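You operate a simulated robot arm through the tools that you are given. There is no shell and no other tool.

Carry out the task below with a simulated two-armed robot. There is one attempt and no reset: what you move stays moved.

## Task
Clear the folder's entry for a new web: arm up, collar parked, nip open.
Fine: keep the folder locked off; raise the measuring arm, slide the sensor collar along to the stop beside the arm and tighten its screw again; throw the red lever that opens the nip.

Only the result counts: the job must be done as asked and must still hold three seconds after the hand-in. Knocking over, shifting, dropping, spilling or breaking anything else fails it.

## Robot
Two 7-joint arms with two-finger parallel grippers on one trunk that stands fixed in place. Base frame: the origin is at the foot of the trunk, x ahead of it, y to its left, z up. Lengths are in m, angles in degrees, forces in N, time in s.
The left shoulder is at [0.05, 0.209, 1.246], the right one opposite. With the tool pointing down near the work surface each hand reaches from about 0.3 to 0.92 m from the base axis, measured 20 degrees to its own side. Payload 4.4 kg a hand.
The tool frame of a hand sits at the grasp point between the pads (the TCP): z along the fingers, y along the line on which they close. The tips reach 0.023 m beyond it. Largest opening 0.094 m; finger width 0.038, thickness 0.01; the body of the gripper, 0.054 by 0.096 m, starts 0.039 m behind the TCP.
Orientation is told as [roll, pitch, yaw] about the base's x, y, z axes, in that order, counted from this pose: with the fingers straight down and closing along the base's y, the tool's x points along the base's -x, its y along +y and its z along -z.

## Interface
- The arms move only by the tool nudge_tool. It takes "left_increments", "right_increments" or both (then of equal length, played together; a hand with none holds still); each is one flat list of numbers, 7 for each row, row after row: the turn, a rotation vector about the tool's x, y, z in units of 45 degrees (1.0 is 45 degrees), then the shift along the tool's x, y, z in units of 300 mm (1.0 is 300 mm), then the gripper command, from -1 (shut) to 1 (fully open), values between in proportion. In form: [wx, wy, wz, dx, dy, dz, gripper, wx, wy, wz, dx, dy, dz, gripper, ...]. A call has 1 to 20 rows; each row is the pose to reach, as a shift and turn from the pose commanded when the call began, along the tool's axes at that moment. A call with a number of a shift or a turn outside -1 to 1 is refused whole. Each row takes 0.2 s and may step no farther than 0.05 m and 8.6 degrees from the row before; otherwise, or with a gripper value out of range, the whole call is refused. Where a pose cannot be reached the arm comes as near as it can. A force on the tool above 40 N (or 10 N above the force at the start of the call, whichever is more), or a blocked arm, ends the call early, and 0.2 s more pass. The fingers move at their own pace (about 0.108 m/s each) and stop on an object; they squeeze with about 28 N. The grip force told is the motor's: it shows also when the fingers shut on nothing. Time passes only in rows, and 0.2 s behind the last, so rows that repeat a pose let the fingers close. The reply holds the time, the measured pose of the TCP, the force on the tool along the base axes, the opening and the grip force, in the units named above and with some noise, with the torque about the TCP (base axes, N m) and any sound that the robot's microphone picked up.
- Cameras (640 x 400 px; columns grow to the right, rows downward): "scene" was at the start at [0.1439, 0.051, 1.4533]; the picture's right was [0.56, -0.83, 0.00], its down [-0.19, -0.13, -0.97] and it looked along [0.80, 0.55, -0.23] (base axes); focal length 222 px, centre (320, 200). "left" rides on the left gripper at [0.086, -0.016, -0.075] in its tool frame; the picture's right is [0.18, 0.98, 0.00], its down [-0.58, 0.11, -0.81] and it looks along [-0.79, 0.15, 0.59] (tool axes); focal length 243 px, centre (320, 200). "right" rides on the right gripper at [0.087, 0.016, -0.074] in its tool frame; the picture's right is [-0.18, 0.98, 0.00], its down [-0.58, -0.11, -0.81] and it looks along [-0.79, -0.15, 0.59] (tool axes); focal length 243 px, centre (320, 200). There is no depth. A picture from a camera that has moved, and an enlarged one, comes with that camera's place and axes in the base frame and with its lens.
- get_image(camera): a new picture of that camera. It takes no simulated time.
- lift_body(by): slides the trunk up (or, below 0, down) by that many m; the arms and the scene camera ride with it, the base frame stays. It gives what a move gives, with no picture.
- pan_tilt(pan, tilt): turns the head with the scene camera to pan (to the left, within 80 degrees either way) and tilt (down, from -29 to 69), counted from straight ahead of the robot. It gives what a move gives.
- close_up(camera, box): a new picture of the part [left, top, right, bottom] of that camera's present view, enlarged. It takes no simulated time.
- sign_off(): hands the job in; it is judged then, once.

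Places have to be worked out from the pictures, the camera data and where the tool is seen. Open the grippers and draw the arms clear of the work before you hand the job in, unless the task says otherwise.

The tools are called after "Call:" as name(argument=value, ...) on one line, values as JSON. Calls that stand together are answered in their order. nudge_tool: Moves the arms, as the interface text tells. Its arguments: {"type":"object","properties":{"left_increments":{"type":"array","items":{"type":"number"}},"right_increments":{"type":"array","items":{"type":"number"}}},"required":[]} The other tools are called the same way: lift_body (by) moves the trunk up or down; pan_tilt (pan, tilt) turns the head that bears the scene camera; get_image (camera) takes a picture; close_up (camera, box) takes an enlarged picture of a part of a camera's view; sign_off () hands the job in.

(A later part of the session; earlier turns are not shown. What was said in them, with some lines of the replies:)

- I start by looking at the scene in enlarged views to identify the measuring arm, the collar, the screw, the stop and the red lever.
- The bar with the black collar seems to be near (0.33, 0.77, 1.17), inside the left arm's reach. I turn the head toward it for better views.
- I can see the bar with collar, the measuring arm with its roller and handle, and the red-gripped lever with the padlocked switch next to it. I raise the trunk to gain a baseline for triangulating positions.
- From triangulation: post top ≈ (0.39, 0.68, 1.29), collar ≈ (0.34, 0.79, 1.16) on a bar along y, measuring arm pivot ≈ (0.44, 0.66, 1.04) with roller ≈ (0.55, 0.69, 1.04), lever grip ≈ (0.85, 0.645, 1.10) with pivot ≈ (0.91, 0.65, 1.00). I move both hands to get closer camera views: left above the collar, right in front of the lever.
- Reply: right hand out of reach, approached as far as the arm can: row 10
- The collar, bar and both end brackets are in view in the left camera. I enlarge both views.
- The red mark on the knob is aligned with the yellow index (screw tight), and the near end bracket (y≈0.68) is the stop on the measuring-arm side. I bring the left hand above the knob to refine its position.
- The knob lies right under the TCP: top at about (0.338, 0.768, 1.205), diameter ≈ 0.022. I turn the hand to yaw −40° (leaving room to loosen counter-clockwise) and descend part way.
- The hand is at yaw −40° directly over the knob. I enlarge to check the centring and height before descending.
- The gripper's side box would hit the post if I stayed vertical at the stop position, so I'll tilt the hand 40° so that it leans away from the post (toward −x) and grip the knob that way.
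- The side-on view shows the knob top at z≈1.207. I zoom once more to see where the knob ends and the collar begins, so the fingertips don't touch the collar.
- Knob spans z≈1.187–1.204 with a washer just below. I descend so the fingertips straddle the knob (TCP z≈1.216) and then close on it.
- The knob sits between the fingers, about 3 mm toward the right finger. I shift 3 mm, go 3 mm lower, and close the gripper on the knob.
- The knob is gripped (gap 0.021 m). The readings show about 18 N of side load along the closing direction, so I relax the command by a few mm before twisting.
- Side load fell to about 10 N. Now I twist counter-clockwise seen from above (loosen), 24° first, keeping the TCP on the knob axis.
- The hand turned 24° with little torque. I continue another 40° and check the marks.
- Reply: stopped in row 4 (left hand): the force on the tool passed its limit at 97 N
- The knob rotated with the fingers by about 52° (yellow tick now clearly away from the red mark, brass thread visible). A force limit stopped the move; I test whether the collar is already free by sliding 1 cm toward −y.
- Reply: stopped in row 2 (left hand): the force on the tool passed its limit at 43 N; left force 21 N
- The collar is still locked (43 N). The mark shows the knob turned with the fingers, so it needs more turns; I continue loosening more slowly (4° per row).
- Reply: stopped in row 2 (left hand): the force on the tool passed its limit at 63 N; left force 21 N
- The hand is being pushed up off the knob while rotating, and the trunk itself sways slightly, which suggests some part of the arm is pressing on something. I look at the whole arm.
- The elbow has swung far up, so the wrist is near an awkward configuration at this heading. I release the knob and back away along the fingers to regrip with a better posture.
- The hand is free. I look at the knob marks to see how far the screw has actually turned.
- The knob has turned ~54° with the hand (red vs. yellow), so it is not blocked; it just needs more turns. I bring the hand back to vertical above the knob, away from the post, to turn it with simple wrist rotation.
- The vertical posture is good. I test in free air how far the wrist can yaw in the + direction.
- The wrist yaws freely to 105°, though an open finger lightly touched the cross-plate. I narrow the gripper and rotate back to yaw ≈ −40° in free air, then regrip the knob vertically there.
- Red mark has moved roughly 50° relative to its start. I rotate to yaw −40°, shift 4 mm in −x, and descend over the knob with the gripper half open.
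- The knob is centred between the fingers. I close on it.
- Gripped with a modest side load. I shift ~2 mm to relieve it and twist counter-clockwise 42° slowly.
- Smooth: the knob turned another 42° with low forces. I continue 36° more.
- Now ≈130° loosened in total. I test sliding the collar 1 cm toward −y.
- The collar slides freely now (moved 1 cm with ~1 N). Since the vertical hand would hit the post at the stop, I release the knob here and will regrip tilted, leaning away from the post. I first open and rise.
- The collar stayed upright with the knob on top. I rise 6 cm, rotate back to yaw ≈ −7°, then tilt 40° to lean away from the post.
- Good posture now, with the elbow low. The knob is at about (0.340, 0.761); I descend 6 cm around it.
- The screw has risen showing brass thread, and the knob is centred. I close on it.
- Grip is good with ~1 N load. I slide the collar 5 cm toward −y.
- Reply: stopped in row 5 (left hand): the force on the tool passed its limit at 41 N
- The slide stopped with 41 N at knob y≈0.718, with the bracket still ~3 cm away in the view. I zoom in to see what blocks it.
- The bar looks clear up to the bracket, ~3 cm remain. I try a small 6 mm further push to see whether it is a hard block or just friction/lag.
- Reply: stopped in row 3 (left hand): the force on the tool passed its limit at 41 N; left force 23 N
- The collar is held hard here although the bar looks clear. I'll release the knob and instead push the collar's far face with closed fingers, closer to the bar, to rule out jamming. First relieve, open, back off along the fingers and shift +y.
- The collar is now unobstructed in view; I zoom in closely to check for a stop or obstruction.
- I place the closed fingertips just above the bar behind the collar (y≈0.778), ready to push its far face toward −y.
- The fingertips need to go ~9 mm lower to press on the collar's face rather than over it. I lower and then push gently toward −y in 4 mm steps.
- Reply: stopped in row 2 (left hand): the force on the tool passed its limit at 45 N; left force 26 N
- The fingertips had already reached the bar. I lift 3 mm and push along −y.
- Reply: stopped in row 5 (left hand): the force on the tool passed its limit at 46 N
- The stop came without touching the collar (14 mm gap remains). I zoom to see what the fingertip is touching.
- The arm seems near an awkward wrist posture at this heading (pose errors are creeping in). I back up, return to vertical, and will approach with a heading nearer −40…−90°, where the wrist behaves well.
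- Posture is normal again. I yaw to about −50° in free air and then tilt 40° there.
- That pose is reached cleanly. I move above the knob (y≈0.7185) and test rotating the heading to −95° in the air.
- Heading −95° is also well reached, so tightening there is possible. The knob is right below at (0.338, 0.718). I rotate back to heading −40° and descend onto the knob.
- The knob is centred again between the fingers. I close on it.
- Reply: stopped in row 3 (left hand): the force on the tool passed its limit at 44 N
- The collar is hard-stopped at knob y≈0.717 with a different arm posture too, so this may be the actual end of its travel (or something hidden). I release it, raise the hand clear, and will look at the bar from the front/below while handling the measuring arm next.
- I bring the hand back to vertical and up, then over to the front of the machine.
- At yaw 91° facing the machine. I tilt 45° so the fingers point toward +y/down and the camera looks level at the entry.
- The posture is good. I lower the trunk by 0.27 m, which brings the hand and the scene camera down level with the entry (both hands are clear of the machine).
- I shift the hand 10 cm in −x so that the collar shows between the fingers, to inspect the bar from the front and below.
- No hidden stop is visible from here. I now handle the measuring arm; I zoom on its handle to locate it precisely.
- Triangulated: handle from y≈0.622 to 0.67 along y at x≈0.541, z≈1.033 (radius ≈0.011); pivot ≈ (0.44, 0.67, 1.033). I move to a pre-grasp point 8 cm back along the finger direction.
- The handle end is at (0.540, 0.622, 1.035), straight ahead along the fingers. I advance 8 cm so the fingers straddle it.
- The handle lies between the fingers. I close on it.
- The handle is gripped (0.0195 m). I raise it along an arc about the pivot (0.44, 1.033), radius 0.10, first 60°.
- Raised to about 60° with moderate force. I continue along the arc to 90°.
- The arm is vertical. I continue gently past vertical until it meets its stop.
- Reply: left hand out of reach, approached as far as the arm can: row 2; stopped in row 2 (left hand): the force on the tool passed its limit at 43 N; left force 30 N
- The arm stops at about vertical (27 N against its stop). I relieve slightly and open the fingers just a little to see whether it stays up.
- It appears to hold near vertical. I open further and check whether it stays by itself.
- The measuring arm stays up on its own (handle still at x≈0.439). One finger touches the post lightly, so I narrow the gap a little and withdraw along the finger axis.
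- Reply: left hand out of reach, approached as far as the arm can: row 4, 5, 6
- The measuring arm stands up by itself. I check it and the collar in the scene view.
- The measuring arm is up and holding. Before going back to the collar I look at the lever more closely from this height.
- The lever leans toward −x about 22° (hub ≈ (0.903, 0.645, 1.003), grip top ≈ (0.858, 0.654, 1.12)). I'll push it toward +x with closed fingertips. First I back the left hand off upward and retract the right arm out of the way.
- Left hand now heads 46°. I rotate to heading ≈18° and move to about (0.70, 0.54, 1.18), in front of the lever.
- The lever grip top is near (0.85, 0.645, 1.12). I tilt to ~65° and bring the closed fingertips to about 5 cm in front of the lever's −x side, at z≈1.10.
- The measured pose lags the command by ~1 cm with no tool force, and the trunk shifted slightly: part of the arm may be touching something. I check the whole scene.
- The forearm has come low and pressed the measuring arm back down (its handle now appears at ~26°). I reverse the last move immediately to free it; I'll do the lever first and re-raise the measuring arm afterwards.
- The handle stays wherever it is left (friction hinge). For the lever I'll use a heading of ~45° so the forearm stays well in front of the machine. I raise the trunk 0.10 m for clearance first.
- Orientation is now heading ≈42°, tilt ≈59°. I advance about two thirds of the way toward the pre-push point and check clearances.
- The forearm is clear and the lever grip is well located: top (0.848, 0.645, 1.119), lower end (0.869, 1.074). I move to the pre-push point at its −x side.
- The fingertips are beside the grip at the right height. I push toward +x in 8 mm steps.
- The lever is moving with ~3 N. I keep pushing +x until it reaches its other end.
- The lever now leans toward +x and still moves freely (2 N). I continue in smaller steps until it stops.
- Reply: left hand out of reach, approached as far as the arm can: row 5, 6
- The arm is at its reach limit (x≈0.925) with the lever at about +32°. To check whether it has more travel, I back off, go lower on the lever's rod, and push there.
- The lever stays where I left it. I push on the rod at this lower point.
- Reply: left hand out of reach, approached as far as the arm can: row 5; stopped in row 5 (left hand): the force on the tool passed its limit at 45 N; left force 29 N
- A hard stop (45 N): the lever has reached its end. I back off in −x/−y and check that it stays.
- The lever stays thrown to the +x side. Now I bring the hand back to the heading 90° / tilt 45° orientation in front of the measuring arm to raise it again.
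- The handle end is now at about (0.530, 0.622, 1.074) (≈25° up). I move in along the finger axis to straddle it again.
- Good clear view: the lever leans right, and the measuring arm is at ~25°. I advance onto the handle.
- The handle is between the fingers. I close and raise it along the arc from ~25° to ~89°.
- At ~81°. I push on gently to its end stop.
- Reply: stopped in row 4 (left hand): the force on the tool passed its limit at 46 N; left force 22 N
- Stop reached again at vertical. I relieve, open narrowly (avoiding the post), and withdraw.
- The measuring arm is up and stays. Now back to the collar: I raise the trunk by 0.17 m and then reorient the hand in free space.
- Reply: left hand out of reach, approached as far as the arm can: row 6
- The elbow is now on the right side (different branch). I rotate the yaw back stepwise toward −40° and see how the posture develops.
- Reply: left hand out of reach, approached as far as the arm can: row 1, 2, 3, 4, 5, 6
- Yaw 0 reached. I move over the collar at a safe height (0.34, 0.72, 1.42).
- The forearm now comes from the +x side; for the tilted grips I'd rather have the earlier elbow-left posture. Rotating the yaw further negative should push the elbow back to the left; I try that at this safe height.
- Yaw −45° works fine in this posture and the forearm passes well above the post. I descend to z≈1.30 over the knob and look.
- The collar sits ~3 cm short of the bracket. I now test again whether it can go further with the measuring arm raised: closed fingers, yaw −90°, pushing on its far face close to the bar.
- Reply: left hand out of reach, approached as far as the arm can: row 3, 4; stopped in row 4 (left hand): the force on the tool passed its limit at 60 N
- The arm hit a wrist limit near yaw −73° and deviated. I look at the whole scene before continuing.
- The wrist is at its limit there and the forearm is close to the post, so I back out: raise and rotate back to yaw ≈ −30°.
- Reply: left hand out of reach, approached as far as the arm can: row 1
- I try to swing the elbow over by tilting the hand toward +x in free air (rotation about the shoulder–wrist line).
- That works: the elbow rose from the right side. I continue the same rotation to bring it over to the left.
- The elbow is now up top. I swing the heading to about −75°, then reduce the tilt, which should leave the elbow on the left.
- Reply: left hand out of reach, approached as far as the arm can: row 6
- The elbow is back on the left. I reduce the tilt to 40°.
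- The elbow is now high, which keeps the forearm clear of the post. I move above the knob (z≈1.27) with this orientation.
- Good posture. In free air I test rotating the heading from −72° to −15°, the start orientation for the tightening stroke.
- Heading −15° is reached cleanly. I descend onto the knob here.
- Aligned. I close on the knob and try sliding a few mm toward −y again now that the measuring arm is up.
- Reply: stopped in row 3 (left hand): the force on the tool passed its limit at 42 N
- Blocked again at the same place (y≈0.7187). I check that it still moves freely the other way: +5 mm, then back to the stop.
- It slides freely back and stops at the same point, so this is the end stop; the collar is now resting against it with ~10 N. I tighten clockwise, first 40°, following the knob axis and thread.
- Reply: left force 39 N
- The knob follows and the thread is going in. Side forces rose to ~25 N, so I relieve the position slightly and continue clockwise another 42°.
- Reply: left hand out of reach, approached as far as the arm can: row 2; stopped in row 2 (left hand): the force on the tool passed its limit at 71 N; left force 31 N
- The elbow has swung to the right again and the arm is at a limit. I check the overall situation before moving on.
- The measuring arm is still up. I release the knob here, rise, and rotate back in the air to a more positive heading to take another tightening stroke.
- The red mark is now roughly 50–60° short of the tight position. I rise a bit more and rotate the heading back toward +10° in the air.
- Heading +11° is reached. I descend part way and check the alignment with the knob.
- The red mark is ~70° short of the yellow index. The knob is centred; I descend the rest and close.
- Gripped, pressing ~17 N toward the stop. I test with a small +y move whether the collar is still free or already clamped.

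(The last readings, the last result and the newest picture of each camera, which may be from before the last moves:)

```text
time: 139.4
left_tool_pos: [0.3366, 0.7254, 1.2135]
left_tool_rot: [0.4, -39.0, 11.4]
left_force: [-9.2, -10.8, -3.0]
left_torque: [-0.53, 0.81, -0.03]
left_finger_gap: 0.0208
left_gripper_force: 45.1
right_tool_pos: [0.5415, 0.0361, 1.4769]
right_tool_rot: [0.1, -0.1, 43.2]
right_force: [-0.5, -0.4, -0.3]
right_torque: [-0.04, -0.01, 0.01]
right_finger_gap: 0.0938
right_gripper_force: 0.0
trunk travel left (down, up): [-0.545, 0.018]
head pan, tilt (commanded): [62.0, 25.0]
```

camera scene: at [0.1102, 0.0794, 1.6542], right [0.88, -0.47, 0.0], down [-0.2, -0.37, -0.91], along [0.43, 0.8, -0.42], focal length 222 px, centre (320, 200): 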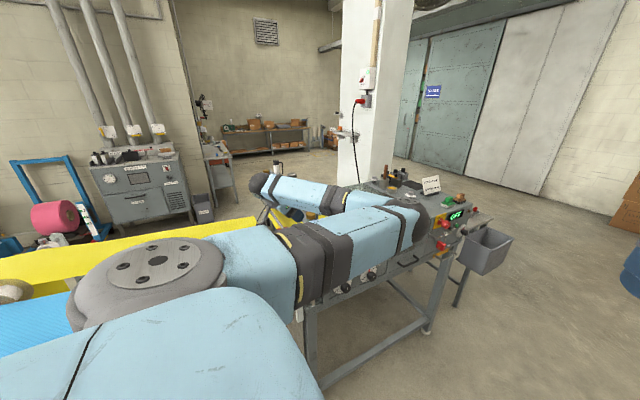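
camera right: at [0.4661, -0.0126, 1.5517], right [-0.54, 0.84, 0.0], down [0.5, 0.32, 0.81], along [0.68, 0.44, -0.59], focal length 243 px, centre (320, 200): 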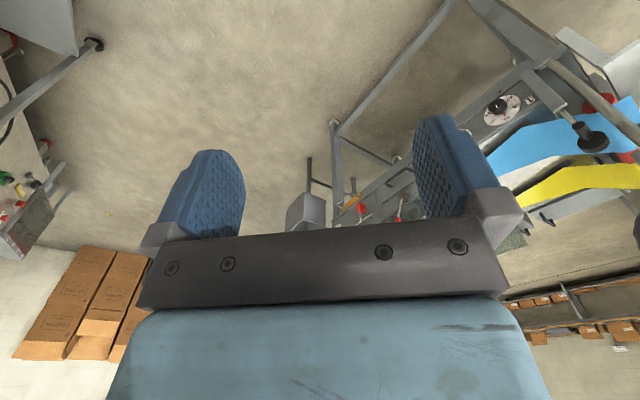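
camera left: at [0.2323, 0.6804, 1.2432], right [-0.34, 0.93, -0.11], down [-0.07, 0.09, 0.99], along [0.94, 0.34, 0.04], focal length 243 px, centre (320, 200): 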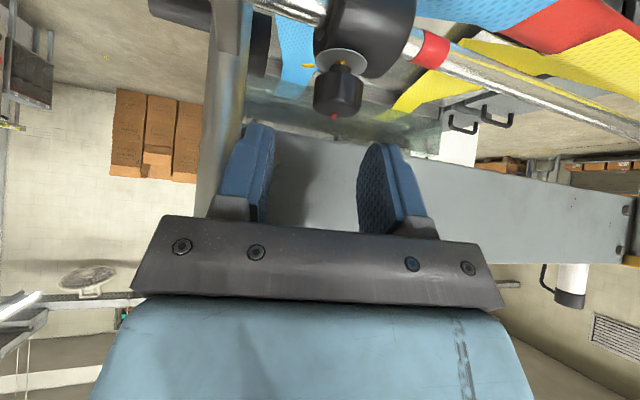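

It moved ~5 mm with ~11 N of friction, so the clamp is starting to bite but the collar is still movable. I push it back firmly against the stop.

Call:
nudge_tool(left_increments=[0, 0, 0, 0.001, -0.0065, -0.0008, -1, 0, 0, 0, 0.0021, -0.0131, -0.0017, -1, 0, 0, 0, 0.0031, -0.0196, -0.0025, -1, 0, 0, 0, 0.0041, -0.0261, -0.0033, -1, 0, 0, 0, 0.0052, -0.0327, -0.0042, -1, 0, 0, 0, 0.0062, -0.0392, -0.005, -1, 0, 0, 0, 0.0072, -0.0457, -0.0058, -1, 0, 0, 0, 0.0082, -0.0523, -0.0067, -1])

Call:
close_up(camera="left", box=[180, 40, 420, 190])

```text
time: 140.8
left_tool_pos: [0.3386, 0.7191, 1.2133]
left_tool_rot: [0.9, -39.1, 11.3]
left_force: [-6.1, 12.5, 1.7]
left_torque: [-0.11, -1.01, 0.04]
left_finger_gap: 0.0212
left_gripper_force: 45.0
right_tool_pos: [0.5411, 0.0386, 1.4756]
right_tool_rot: [0.0, 0.0, 43.3]
right_force: [-0.5, -0.1, 0.3]
right_torque: [0.03, 0.0, 0.02]
right_finger_gap: 0.0939
right_gripper_force: 0.0
trunk travel left (down, up): [-0.545, 0.018]
head pan, tilt (commanded): [62.0, 25.0]
stopped in row 7 (left hand): the force on the tool passed its limit at 44 N (the readings are from after the stop); the commanded pose is now the measured one
```

```text
2.67 times, centred on (300, 115) of left
camera zoom: at [0.2289, 0.6784, 1.2164], right [-0.34, 0.93, -0.1], down [-0.08, 0.08, 0.99], along [0.94, 0.35, 0.04], focal length 647 px, centre (373, 427)
```

zoom: 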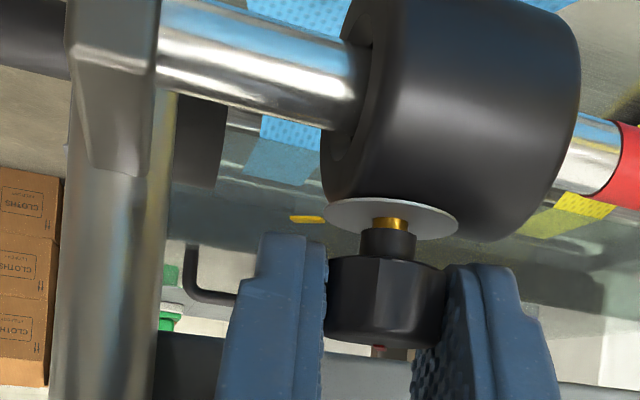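

Firmly at the stop again. I tighten clockwise 40° while keeping a slight −y bias.

Call:
nudge_tool(left_increments=[0.112, 0, 0.138, 0.001, -0.003, 0.0002, -1, 0.224, 0, 0.276, 0.0015, -0.003, 0.0008, -1, 0.336, 0, 0.414, 0.002, -0.003, 0.0014, -1, 0.448, 0, 0.552, 0.0025, -0.003, 0.002, -1, 0.56, 0, 0.69, 0.003, -0.003, 0.0027, -1])

Call:
close_up(camera="left", box=[200, 40, 420, 190])

Call:
get_image(camera="scene")

```text
time: 142.2
left_tool_pos: [0.3385, 0.7183, 1.2147]
left_tool_rot: [1.1, -38.7, -28.7]
left_force: [-8.1, 12.7, 2.1]
left_torque: [-0.54, -0.61, 0.05]
left_finger_gap: 0.0212
left_gripper_force: 45.2
right_tool_pos: [0.5413, 0.0377, 1.4766]
right_tool_rot: [-0.1, 0.1, 43.3]
right_force: [-0.4, 0.7, 1.0]
right_torque: [-0.03, 0.02, 0.01]
right_finger_gap: 0.0939
right_gripper_force: 0.2
trunk travel left (down, up): [-0.545, 0.018]
head pan, tilt (commanded): [62.0, 25.0]
stopped in row 5 (left hand): the force on the tool passed its limit at 44 N (the readings are from after the stop); the commanded pose is now the measured one
```

```text
2.67 times, centred on (310, 115) of left
camera zoom: at [0.2293, 0.7574, 1.2174], right [0.34, 0.94, -0.1], down [0.0, 0.11, 0.99], along [0.94, -0.33, 0.04], focal length 647 px, centre (347, 427)
```

zoom: 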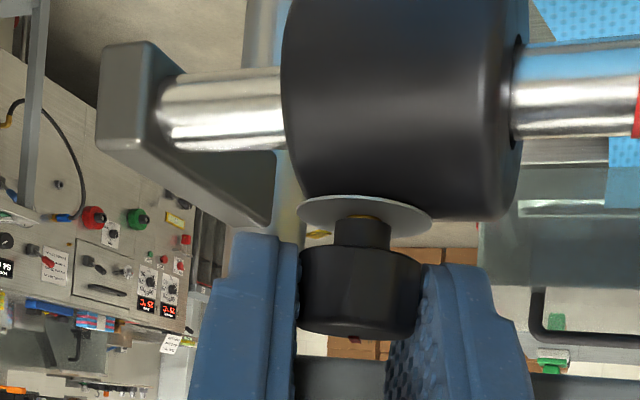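

```text
taken
camera scene: at [0.109, 0.0819, 1.6537], right [0.88, -0.47, 0.0], down [-0.2, -0.37, -0.91], along [0.43, 0.8, -0.42], focal length 222 px, centre (320, 200)
```

scene: 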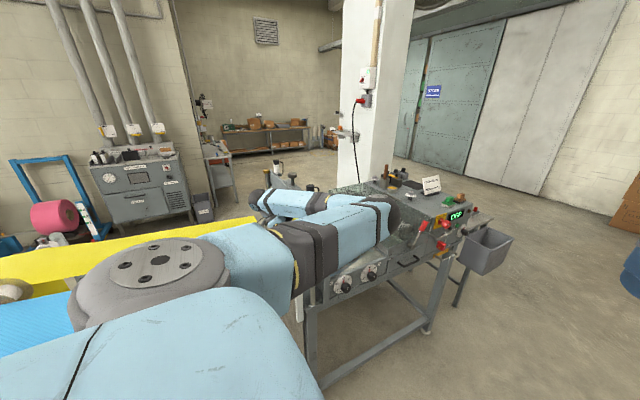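

The thread is nearly in; ~30° remain. I turn 15° more with this grip.

Call:
nudge_tool(left_increments=[0.0665, 0, 0.083, 0, 0, 0, -1, 0.133, 0, 0.166, 0, 0, 0.001, -1, 0.2, 0, 0.249, 0, 0, 0.002, -1])

Call:
close_up(camera="left", box=[200, 40, 420, 190])

```text
time: 142.9
left_tool_pos: [0.3376, 0.7181, 1.2145]
left_tool_rot: [1.1, -38.7, -43.2]
left_force: [-6.0, 28.6, 17.1]
left_torque: [-0.24, -0.13, 0.08]
left_finger_gap: 0.0213
left_gripper_force: 45.1
right_tool_pos: [0.5393, 0.0401, 1.4777]
right_tool_rot: [0.0, 0.0, 43.3]
right_force: [1.2, 0.4, 0.2]
right_torque: [0.02, -0.02, -0.02]
right_finger_gap: 0.094
right_gripper_force: 0.1
trunk travel left (down, up): [-0.545, 0.018]
head pan, tilt (commanded): [62.0, 25.0]
```

```text
2.67 times, centred on (310, 115) of left
camera zoom: at [0.2426, 0.7834, 1.2177], right [0.56, 0.82, -0.1], down [0.03, 0.1, 0.99], along [0.83, -0.56, 0.03], focal length 647 px, centre (347, 427)
```

zoom: 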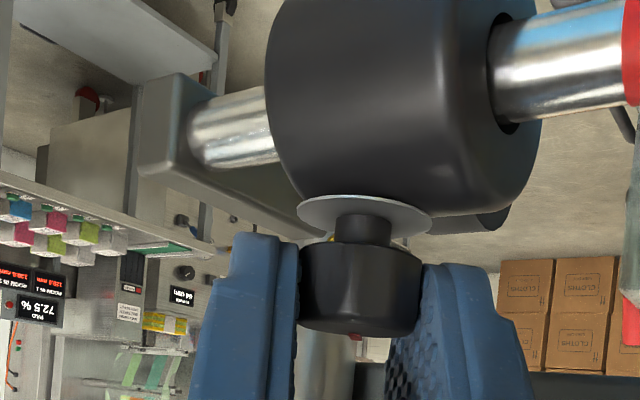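

About 15° remain by the marks. I release, rise, rotate back to heading ≈0°, and look at the marks before the last stroke.

Call:
nudge_tool(left_increments=[0, 0, 0, 0, 0, 0, -0.6, 0, 0, 0, 0, 0, 0, 0, 0, 0, 0, 0, 0, 0, 0, 0, 0, 0, -0.06, 0, -0.075, 0, 0, 0, 0, -0.125, 0, -0.156, 0])

Call:
nudge_tool(left_increments=[-0.1, 0, -0.1243, 0, 0, 0, 0, -0.199, 0, -0.2487, 0, 0, 0, 0, -0.299, 0, -0.373, 0, 0, 0, 0, -0.398, 0, -0.497, 0, 0, 0, 0, -0.498, 0, -0.622, 0, 0, 0, 0, -0.5975, 0, -0.746, 0, 0, 0, 0])

Call:
get_image(camera="left")

Call:
close_up(camera="left", box=[270, 0, 410, 100])

Call:
close_up(camera="scene", box=[230, 170, 350, 260])

```text
time: 144.2
left_tool_pos: [0.3392, 0.7134, 1.2748]
left_tool_rot: [1.1, -38.5, -43.1]
left_force: [-0.2, 0.5, 0.9]
left_torque: [0.0, -0.01, -0.03]
left_finger_gap: 0.0469
left_gripper_force: 0.0
right_tool_pos: [0.5408, 0.0359, 1.4779]
right_tool_rot: [0.2, -0.2, 43.3]
right_force: [-0.2, 0.0, 0.0]
right_torque: [0.04, -0.04, -0.04]
right_finger_gap: 0.094
right_gripper_force: 0.1
trunk travel left (down, up): [-0.545, 0.018]
head pan, tilt (commanded): [62.0, 25.0]
```

```text
time: 145.6
left_tool_pos: [0.3391, 0.7147, 1.2746]
left_tool_rot: [1.0, -39.1, -0.1]
left_force: [-0.4, 0.4, 0.4]
left_torque: [0.01, 0.0, 0.01]
left_finger_gap: 0.047
left_gripper_force: 0.0
right_tool_pos: [0.5431, 0.0373, 1.4763]
right_tool_rot: [0.1, 0.0, 43.4]
right_force: [-0.9, 0.6, 0.2]
right_torque: [-0.03, 0.02, 0.03]
right_finger_gap: 0.0941
right_gripper_force: 0.1
trunk travel left (down, up): [-0.545, 0.018]
head pan, tilt (commanded): [62.0, 25.0]
```

```text
taken
camera left: at [0.2261, 0.6978, 1.277], right [-0.15, 0.98, -0.1], down [-0.06, 0.1, 0.99], along [0.99, 0.16, 0.04], focal length 243 px, centre (320, 200)
```

left: 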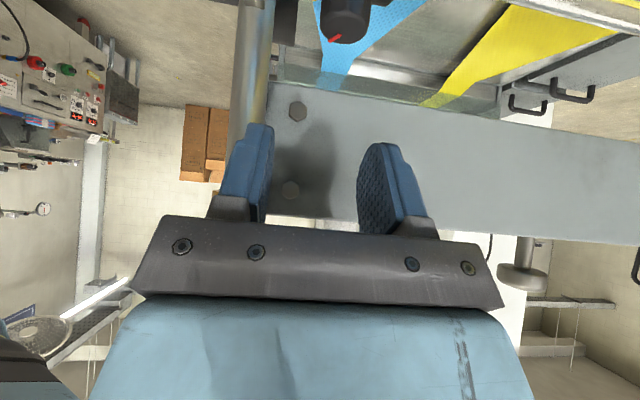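

```text
4.00 times, centred on (340, 50) of left
camera zoom: at [0.2261, 0.6978, 1.277], right [-0.15, 0.98, -0.1], down [-0.06, 0.1, 0.99], along [0.99, 0.16, 0.04], focal length 970 px, centre (240, 800)
```

zoom: 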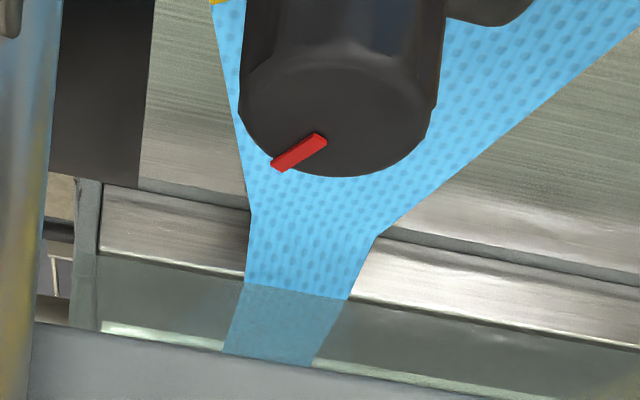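

```text
4.44 times, centred on (290, 215) of scene
camera zoom: at [0.1103, 0.0795, 1.6542], right [0.88, -0.47, 0.0], down [-0.2, -0.37, -0.91], along [0.43, 0.8, -0.42], focal length 984 px, centre (453, 133)
```

zoom: 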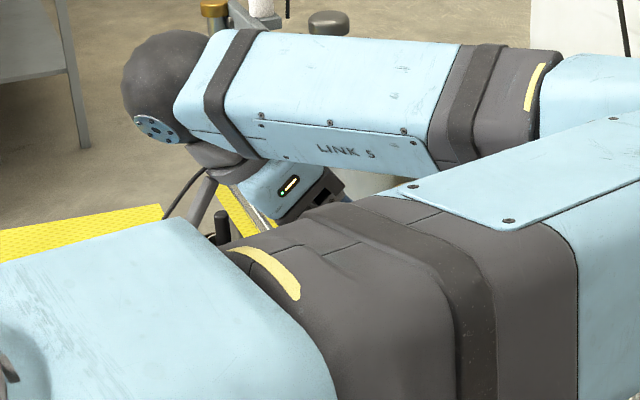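

By the marks ~20–25° remain. I descend and grip again at heading 0° for the final stroke.

Call:
nudge_tool(left_increments=[0, 0, 0, 0.045, 0.003, 0.052, 0, 0, 0, 0, 0.09, 0.006, 0.104, 0, 0, 0, 0, 0.1357, 0.01, 0.156, 0, 0, 0, 0, 0.1357, 0.01, 0.156, 0])

Call:
close_up(camera="left", box=[200, 60, 440, 210])

```text
time: 146.6
left_tool_pos: [0.338, 0.7185, 1.2093]
left_tool_rot: [0.8, -39.1, -0.2]
left_force: [0.3, -0.5, 0.0]
left_torque: [-0.02, 0.02, -0.01]
left_finger_gap: 0.0469
left_gripper_force: 0.0
right_tool_pos: [0.5414, 0.037, 1.4767]
right_tool_rot: [0.1, 0.0, 43.3]
right_force: [-0.1, -0.1, 0.7]
right_torque: [0.03, 0.02, 0.0]
right_finger_gap: 0.0941
right_gripper_force: 0.1
trunk travel left (down, up): [-0.545, 0.018]
head pan, tilt (commanded): [62.0, 25.0]
```

```text
2.67 times, centred on (320, 135) of left
camera zoom: at [0.2238, 0.7019, 1.2133], right [-0.15, 0.98, -0.1], down [-0.06, 0.1, 0.99], along [0.99, 0.16, 0.04], focal length 647 px, centre (320, 373)
```

zoom: 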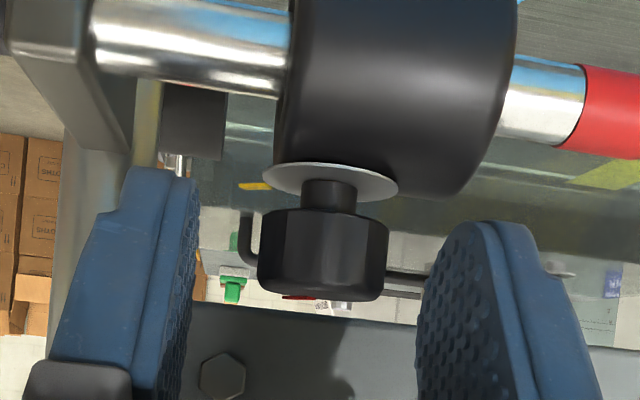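

I raise 3 mm so the fingertips stay above the washer, then close.

Call:
nudge_tool(left_increments=[0, 0, 0, -0.0063, 0, -0.0078, 0, 0, 0, 0, -0.0063, 0, -0.0078, -0.4, 0, 0, 0, -0.0063, 0, -0.0078, -1, 0, 0, 0, -0.0063, 0, -0.0078, -1, 0, 0, 0, -0.0063, 0, -0.0078, -1])

Call:
nudge_tool(left_increments=[0.1121, 0, 0.138, 0, 0, 0, -1, 0.2242, 0, 0.276, 0, 0, 0.001, -1, 0.3363, 0, 0.414, 0, 0, 0.002, -1])

Call:
close_up(camera="left", box=[200, 60, 440, 210])

```text
time: 147.8
left_tool_pos: [0.3385, 0.7198, 1.2142]
left_tool_rot: [0.9, -39.1, -0.1]
left_force: [-1.0, -5.3, -3.0]
left_torque: [-0.35, -0.31, 0.0]
left_finger_gap: 0.0215
left_gripper_force: 45.3
right_tool_pos: [0.5421, 0.0365, 1.4765]
right_tool_rot: [0.2, -0.1, 43.2]
right_force: [0.0, -0.3, 0.4]
right_torque: [0.02, 0.01, 0.03]
right_finger_gap: 0.0941
right_gripper_force: 0.0
trunk travel left (down, up): [-0.545, 0.018]
head pan, tilt (commanded): [62.0, 25.0]
```

```text
time: 148.6
left_tool_pos: [0.337, 0.719, 1.2152]
left_tool_rot: [0.9, -38.8, -24.2]
left_force: [-0.1, -7.0, -2.5]
left_torque: [-0.69, -0.19, 0.1]
left_finger_gap: 0.0214
left_gripper_force: 45.1
right_tool_pos: [0.5416, 0.0369, 1.4762]
right_tool_rot: [0.1, 0.0, 43.3]
right_force: [0.9, 0.2, 0.3]
right_torque: [0.01, 0.02, 0.01]
right_finger_gap: 0.0941
right_gripper_force: 0.1
trunk travel left (down, up): [-0.545, 0.018]
head pan, tilt (commanded): [62.0, 25.0]
```

```text
2.67 times, centred on (320, 135) of left
camera zoom: at [0.2268, 0.7492, 1.218], right [0.26, 0.96, -0.1], down [-0.01, 0.11, 0.99], along [0.96, -0.26, 0.04], focal length 647 px, centre (320, 373)
```

zoom: 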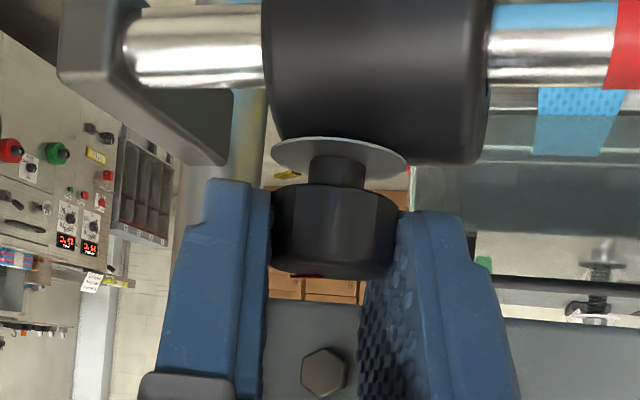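

Torque resistance is beginning to appear (0.1 N·m). I keep turning clockwise in smaller steps to find the tight end.

Call:
nudge_tool(left_increments=[0.056, 0, 0.069, 0, 0, 0, -1, 0.112, 0, 0.138, 0, 0, 0, -1, 0.168, 0, 0.207, 0, 0, 0.001, -1])

Call:
close_up(camera="left", box=[200, 60, 440, 210])

```text
time: 149.3
left_tool_pos: [0.3383, 0.7202, 1.2148]
left_tool_rot: [0.8, -38.7, -36.0]
left_force: [1.3, -3.9, -2.5]
left_torque: [-0.52, -0.24, 0.08]
left_finger_gap: 0.0214
left_gripper_force: 45.1
right_tool_pos: [0.5432, 0.0364, 1.4776]
right_tool_rot: [0.2, 0.0, 43.2]
right_force: [0.8, 0.1, 0.3]
right_torque: [0.02, -0.01, 0.03]
right_finger_gap: 0.0939
right_gripper_force: 0.0
trunk travel left (down, up): [-0.545, 0.018]
head pan, tilt (commanded): [62.0, 25.0]
```

```text
2.67 times, centred on (320, 135) of left
camera zoom: at [0.2356, 0.7715, 1.2184], right [0.46, 0.88, -0.1], down [0.02, 0.11, 0.99], along [0.89, -0.45, 0.03], focal length 647 px, centre (320, 373)
```

zoom: 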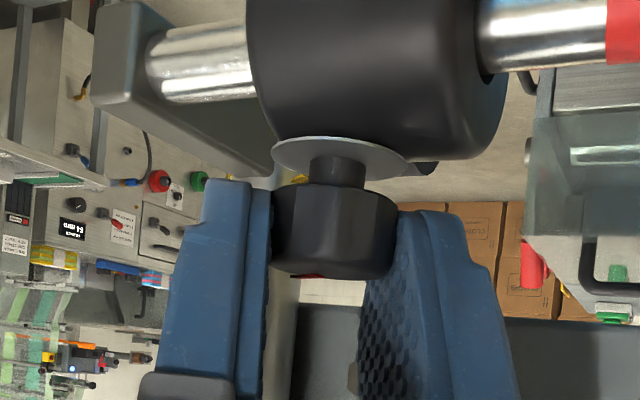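

By my count the red mark should now be at or past the index. I release and rise to compare the marks.

Call:
nudge_tool(left_increments=[0, 0, 0, 0, 0, 0, -0.6, 0, 0, 0, 0, 0, 0, 0, 0, 0, 0, 0, 0, 0, 0, 0, 0, 0, -0.06, 0, -0.075, 0, 0, 0, 0, -0.125, 0, -0.156, 0])

Call:
nudge_tool(left_increments=[0, 0.17, 0, 0, 0, 0, 0, 0, 0.34, 0, 0, 0, 0, 0, 0, 0.51, 0, 0, 0, 0, 0, 0, 0.68, 0, 0, 0, -0.05, 0, 0, 0.85, 0, 0, 0, -0.1, 0])

Call:
get_image(camera="left")

Call:
close_up(camera="left", box=[260, 0, 380, 120])

```text
time: 150.6
left_tool_pos: [0.336, 0.7177, 1.2756]
left_tool_rot: [0.8, -38.7, -36.0]
left_force: [-0.2, 0.0, 0.1]
left_torque: [-0.01, -0.01, 0.02]
left_finger_gap: 0.047
left_gripper_force: 0.3
right_tool_pos: [0.5419, 0.0362, 1.4763]
right_tool_rot: [0.0, -0.1, 43.3]
right_force: [0.0, -0.2, -0.2]
right_torque: [0.01, -0.02, -0.02]
right_finger_gap: 0.0941
right_gripper_force: 0.1
trunk travel left (down, up): [-0.545, 0.018]
head pan, tilt (commanded): [62.0, 25.0]
```

```text
time: 151.8
left_tool_pos: [0.3214, 0.7295, 1.2987]
left_tool_rot: [0.6, -0.4, -35.5]
left_force: [-0.3, -0.8, -0.6]
left_torque: [0.0, 0.0, 0.0]
left_finger_gap: 0.047
left_gripper_force: 0.0
right_tool_pos: [0.5415, 0.0383, 1.4778]
right_tool_rot: [0.1, 0.0, 43.3]
right_force: [0.2, 0.7, 0.4]
right_torque: [0.03, -0.03, 0.0]
right_finger_gap: 0.0938
right_gripper_force: 0.1
trunk travel left (down, up): [-0.545, 0.018]
head pan, tilt (commanded): [62.0, 25.0]
```

```text
taken
camera left: at [0.2409, 0.7659, 1.3717], right [0.42, 0.91, 0.01], down [0.53, -0.25, 0.81], along [0.74, -0.34, -0.58], focal length 243 px, centre (320, 200)
```

left: 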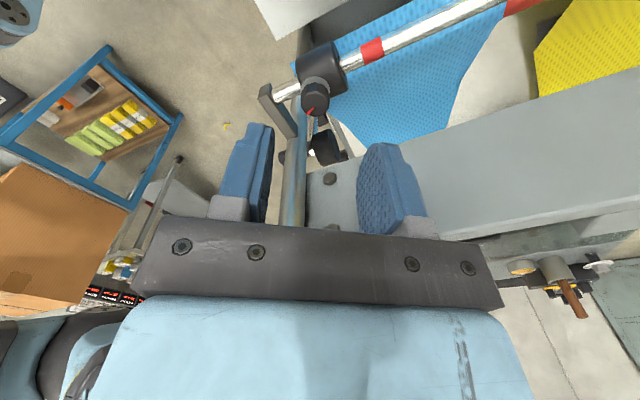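

```text
3.33 times, centred on (320, 60) of left
camera zoom: at [0.2409, 0.7659, 1.3717], right [0.42, 0.91, 0.01], down [0.53, -0.25, 0.81], along [0.74, -0.34, -0.58], focal length 809 px, centre (320, 667)
```

zoom: 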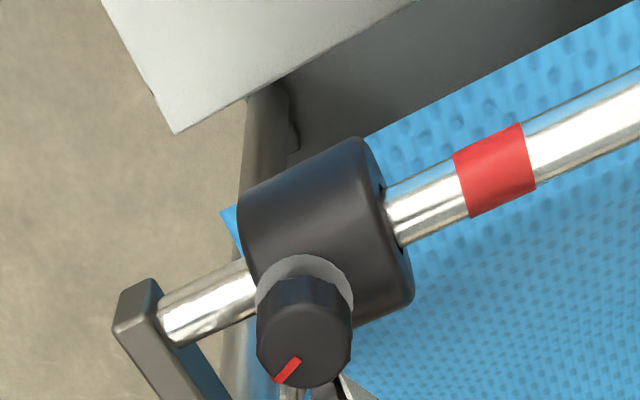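

The red mark now measures about −70° versus −54° originally, i.e. tight and slightly past. I compare directly with the yellow index from the same view as at the start (yaw 0°).

Call:
nudge_tool(left_increments=[0, 0, -0.16, -0.014, 0, -0.007, 0, 0, 0, -0.32, -0.028, 0, -0.014, 0, 0, 0, -0.48, -0.041, -0.001, -0.02, 0, 0, 0, -0.64, -0.055, -0.001, -0.027, 0, 0, 0, -0.789, -0.069, -0.002, -0.033, 0])

Call:
close_up(camera="left", box=[260, 30, 380, 130])

Call:
get_image(camera="left")

```text
time: 152.9
left_tool_pos: [0.3386, 0.7155, 1.3088]
left_tool_rot: [0.3, -0.8, 0.1]
left_force: [-0.5, -0.2, -0.1]
left_torque: [0.01, -0.02, -0.03]
left_finger_gap: 0.047
left_gripper_force: 0.0
right_tool_pos: [0.5425, 0.0375, 1.4761]
right_tool_rot: [0.1, 0.1, 43.4]
right_force: [0.6, -0.8, -0.5]
right_torque: [0.01, -0.01, 0.04]
right_finger_gap: 0.0939
right_gripper_force: 0.0
trunk travel left (down, up): [-0.545, 0.018]
head pan, tilt (commanded): [62.0, 25.0]
```

```text
4.00 times, centred on (320, 80) of left
camera zoom: at [0.2509, 0.6988, 1.3813], right [-0.19, 0.98, 0.0], down [0.57, 0.11, 0.81], along [0.8, 0.15, -0.58], focal length 970 px, centre (320, 680)
```

zoom: 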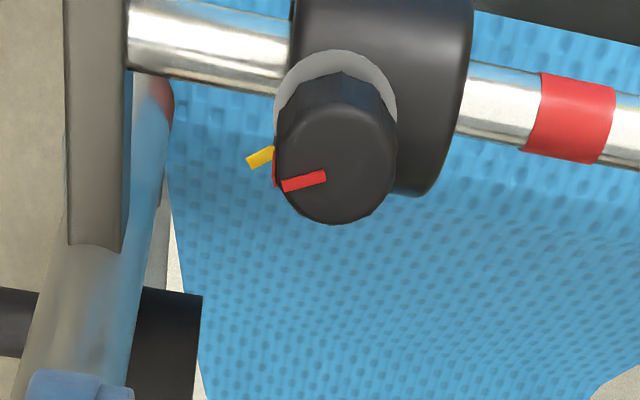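

```text
taken
camera left: at [0.2509, 0.6988, 1.3813], right [-0.19, 0.98, 0.0], down [0.57, 0.11, 0.81], along [0.8, 0.15, -0.58], focal length 243 px, centre (320, 200)
```

left: 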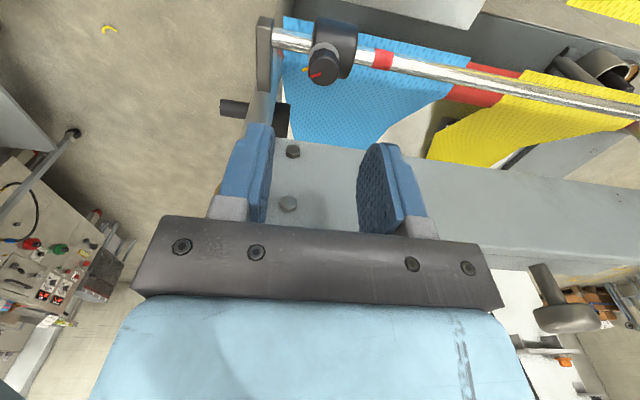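

The screw is tight, ~15° past its original mark, and the collar sits at its stop. Now I withdraw the left hand straight up.

Call:
nudge_tool(left_increments=[0, 0, 0, 0, 0, -0.133, 0, 0, 0, 0, 0, 0, -0.267, 0, 0, 0, 0, 0, 0, -0.4, 0, 0, 0, 0, 0, 0, -0.533, 0, 0, 0, 0, 0, 0, -0.667, 0])

Call:
get_image(camera="scene")

Call:
get_image(camera="left")

```text
time: 154.2
left_tool_pos: [0.3346, 0.7158, 1.51]
left_tool_rot: [0.3, -0.8, 0.0]
left_force: [0.0, -0.1, 0.2]
left_torque: [0.0, -0.04, 0.0]
left_finger_gap: 0.0469
left_gripper_force: 0.0
right_tool_pos: [0.5416, 0.0355, 1.4766]
right_tool_rot: [0.0, 0.0, 43.3]
right_force: [0.4, 0.0, 0.4]
right_torque: [0.02, 0.0, 0.02]
right_finger_gap: 0.0941
right_gripper_force: 0.1
trunk travel left (down, up): [-0.545, 0.018]
head pan, tilt (commanded): [62.0, 25.0]
```

```text
taken
camera scene: at [0.1089, 0.0785, 1.6543], right [0.88, -0.47, 0.0], down [-0.2, -0.37, -0.91], along [0.43, 0.8, -0.42], focal length 222 px, centre (320, 200)
```

scene: 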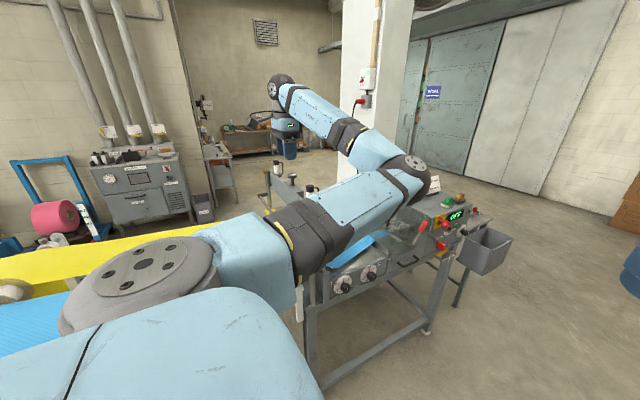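

```text
taken
camera left: at [0.2464, 0.6981, 1.582], right [-0.18, 0.98, 0.0], down [0.57, 0.11, 0.81], along [0.8, 0.15, -0.58], focal length 243 px, centre (320, 200)
```

left: 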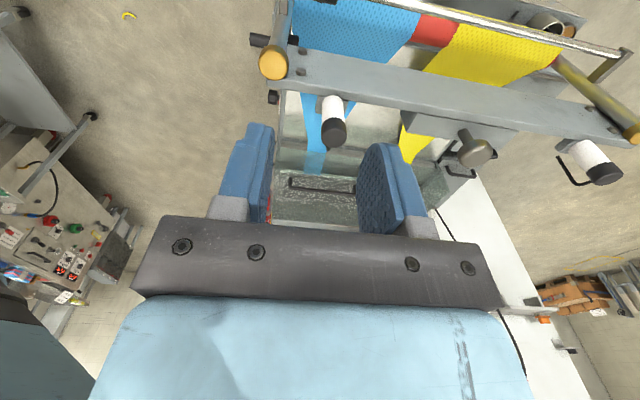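

I move the hand back toward the robot, away from the machine, to get an unobstructed view.

Call:
nudge_tool(left_increments=[0, 0, 0, 0.02, -0.11, -0.045, 0, 0, 0, 0, 0.04, -0.22, -0.09, 0, 0, 0, 0, 0.06, -0.33, -0.135, 0.3, 0, 0, 0, 0.08, -0.44, -0.18, 0.6, 0, 0, 0, 0.1, -0.55, -0.225, 1, 0, 0, 0, 0.12, -0.65, -0.27, 1])

Call:
get_image(camera="scene")

Call:
get_image(camera="left")

Call:
get_image(camera="right")

```text
time: 155.6
left_tool_pos: [0.2982, 0.5176, 1.59]
left_tool_rot: [0.4, -0.7, 0.0]
left_force: [0.0, -0.3, 0.2]
left_torque: [0.0, -0.02, -0.01]
left_finger_gap: 0.0943
left_gripper_force: 0.0
right_tool_pos: [0.5421, 0.0361, 1.4775]
right_tool_rot: [0.1, -0.1, 43.3]
right_force: [0.1, 0.3, 0.2]
right_torque: [0.05, 0.0, 0.0]
right_finger_gap: 0.0941
right_gripper_force: 0.1
trunk travel left (down, up): [-0.545, 0.018]
head pan, tilt (commanded): [62.0, 25.0]
```

```text
taken
camera scene: at [0.1092, 0.078, 1.6543], right [0.88, -0.47, 0.0], down [-0.2, -0.37, -0.91], along [0.43, 0.8, -0.42], focal length 222 px, centre (320, 200)
```

scene: 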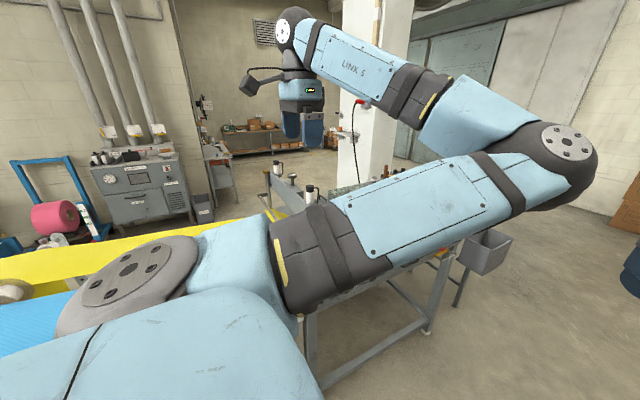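

```text
taken
camera left: at [0.2111, 0.5006, 1.6619], right [-0.18, 0.98, 0.0], down [0.57, 0.1, 0.81], along [0.8, 0.15, -0.58], focal length 243 px, centre (320, 200)
```

left: 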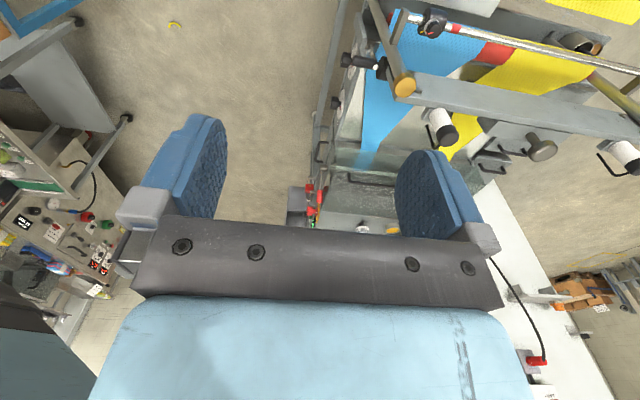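

```text
taken
camera right: at [0.4673, -0.0113, 1.5514], right [-0.54, 0.84, 0.0], down [0.5, 0.32, 0.81], along [0.68, 0.44, -0.59], focal length 243 px, centre (320, 200)
```

right: 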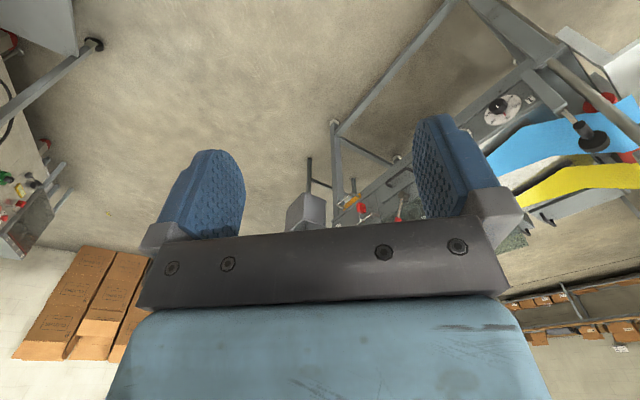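

I zoom in on the left-hand view to verify the measuring arm, the collar and the lever.

Call:
close_up(camera="left", box=[320, 0, 480, 110])

Call:
close_up(camera="left", box=[280, 160, 360, 235])

Call:
close_up(camera="right", box=[280, 150, 420, 240])

Call:
close_up(camera="right", box=[500, 60, 640, 200])

```text
3.64 times, centred on (400, 55) of left
camera zoom: at [0.2111, 0.5006, 1.6619], right [-0.18, 0.98, 0.0], down [0.57, 0.1, 0.81], along [0.8, 0.15, -0.58], focal length 882 px, centre (29, 727)
```

zoom: 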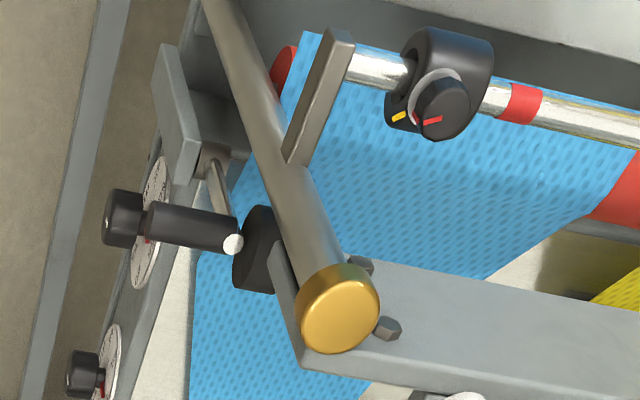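

```text
5.33 times, centred on (320, 198) of left
camera zoom: at [0.2111, 0.5006, 1.6619], right [-0.18, 0.98, 0.0], down [0.57, 0.1, 0.81], along [0.8, 0.15, -0.58], focal length 1294 px, centre (320, 213)
```

zoom: 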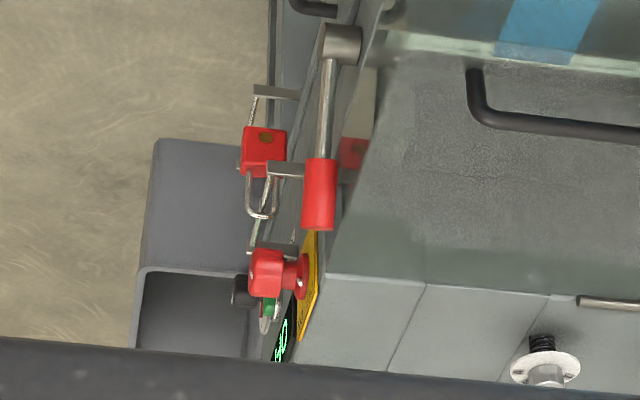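

```text
4.44 times, centred on (350, 195) of right
camera zoom: at [0.4673, -0.0113, 1.5514], right [-0.54, 0.84, 0.0], down [0.5, 0.32, 0.81], along [0.68, 0.44, -0.59], focal length 1078 px, centre (187, 222)
```

zoom: 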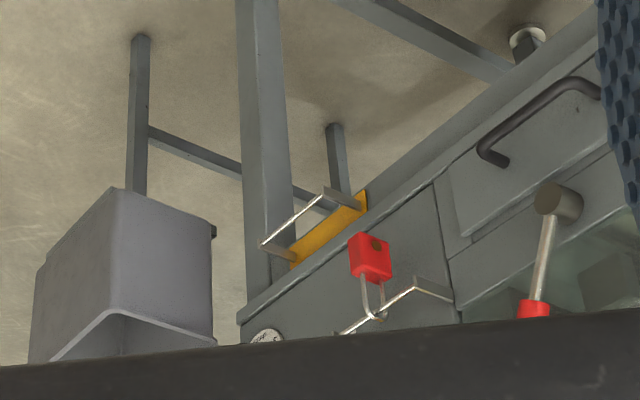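

```text
2.86 times, centred on (570, 130) of right
camera zoom: at [0.4673, -0.0113, 1.5514], right [-0.54, 0.84, 0.0], down [0.5, 0.32, 0.81], along [0.68, 0.44, -0.59], focal length 693 px, centre (-394, 400)
```

zoom: 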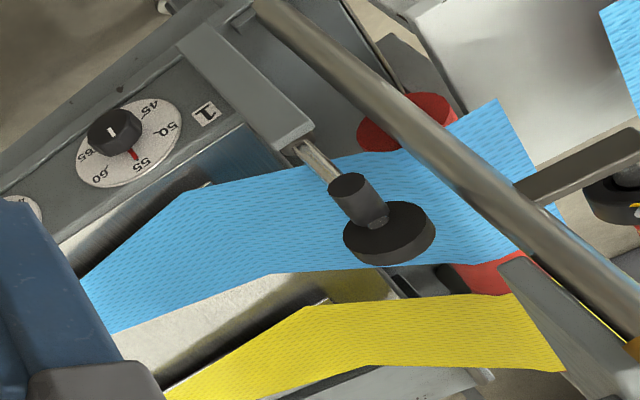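

Everything looks in place: measuring arm vertical, collar at its stop with the red mark at the yellow index, lever thrown toward +x, switch OFF and padlock on. I move the right hand further away from the left elbow and let a little time pass.

Call:
nudge_tool(right_increments=[0, 0, 0, 0.0965, -0.0617, 0, 1, 0, 0, 0, 0.193, -0.1233, 0, 1, 0, 0, 0, 0.2895, -0.185, 0, 1, 0, 0, 0, 0.386, -0.2467, 0, 1, 0, 0, 0, 0.4825, -0.308, 0, 1, 0, 0, 0, 0.579, -0.37, 0, 1, 0, 0, 0, 0.579, -0.37, 0, 1, 0, 0, 0, 0.579, -0.37, 0, 1, 0, 0, 0, 0.579, -0.37, 0, 1, 0, 0, 0, 0.579, -0.37, 0, 1])

Call:
close_up(camera="left", box=[320, 0, 480, 110])

Call:
close_up(camera="left", box=[400, 0, 470, 45])

```text
time: 157.8
left_tool_pos: [0.2985, 0.5206, 1.5881]
left_tool_rot: [0.3, -0.7, -0.1]
left_force: [0.1, -0.3, 0.7]
left_torque: [-0.01, 0.0, -0.01]
left_finger_gap: 0.0939
left_gripper_force: 0.1
right_tool_pos: [0.4927, -0.1631, 1.4754]
right_tool_rot: [0.0, 0.0, 43.3]
right_force: [0.0, 0.7, 0.0]
right_torque: [0.02, 0.02, 0.02]
right_finger_gap: 0.094
right_gripper_force: 0.0
trunk travel left (down, up): [-0.545, 0.018]
head pan, tilt (commanded): [62.0, 25.0]
```

```text
3.64 times, centred on (400, 55) of left
camera zoom: at [0.2122, 0.5033, 1.6609], right [-0.18, 0.98, 0.0], down [0.57, 0.11, 0.81], along [0.8, 0.15, -0.58], focal length 882 px, centre (29, 727)
```

zoom: 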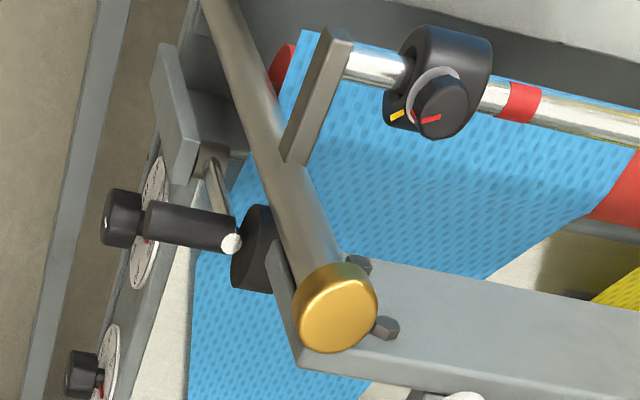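

```text
8.89 times, centred on (435, 22) of left
camera zoom: at [0.2122, 0.5033, 1.6609], right [-0.18, 0.98, 0.0], down [0.57, 0.11, 0.81], along [0.8, 0.15, -0.58], focal length 2157 px, centre (-702, 1778)
```

zoom: 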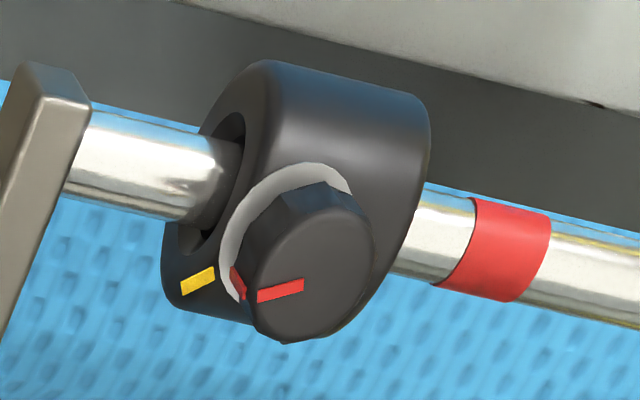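

Final state verified: the measuring arm is up, the collar is at its stop with the screw tight, and the red lever is thrown. The switch is still OFF and padlocked, and both hands are open and clear. I hand the job in.

Call:
sign_off()

```text
The job is handed in.
```

I handed the job in with all three parts done and the folder still locked off. Where the collar was meant to park is the least certain part.

- **Measuring arm:** raised to vertical, against its end stop, and it stayed there once released. I had to raise it twice, because my forearm knocked it back down while I was reaching for the lever.
- **Sensor collar:** it slid about 5 cm along the bar towards the measuring arm and then stopped hard. It stopped at the same spot on every try, from different hand positions, and slid freely the other way. A gap of about 3 cm to the end bracket remains, and I saw no separate stop piece on the bar, so I took this end of travel as the stop.
- **Collar screw:** tightened to roughly 15° past its original mark. I did not pull on the collar afterwards to test the clamp.
- **Red lever:** pushed over to the opposite side until it met a hard stop, and it stayed there. I could not see the nip itself open.

An open finger lightly touched the cross-plate and, later, the near post. In the last pictures the display still read OFF, the padlock was on, and I saw nothing else moved. Both grippers are open and both arms are clear of the machine.
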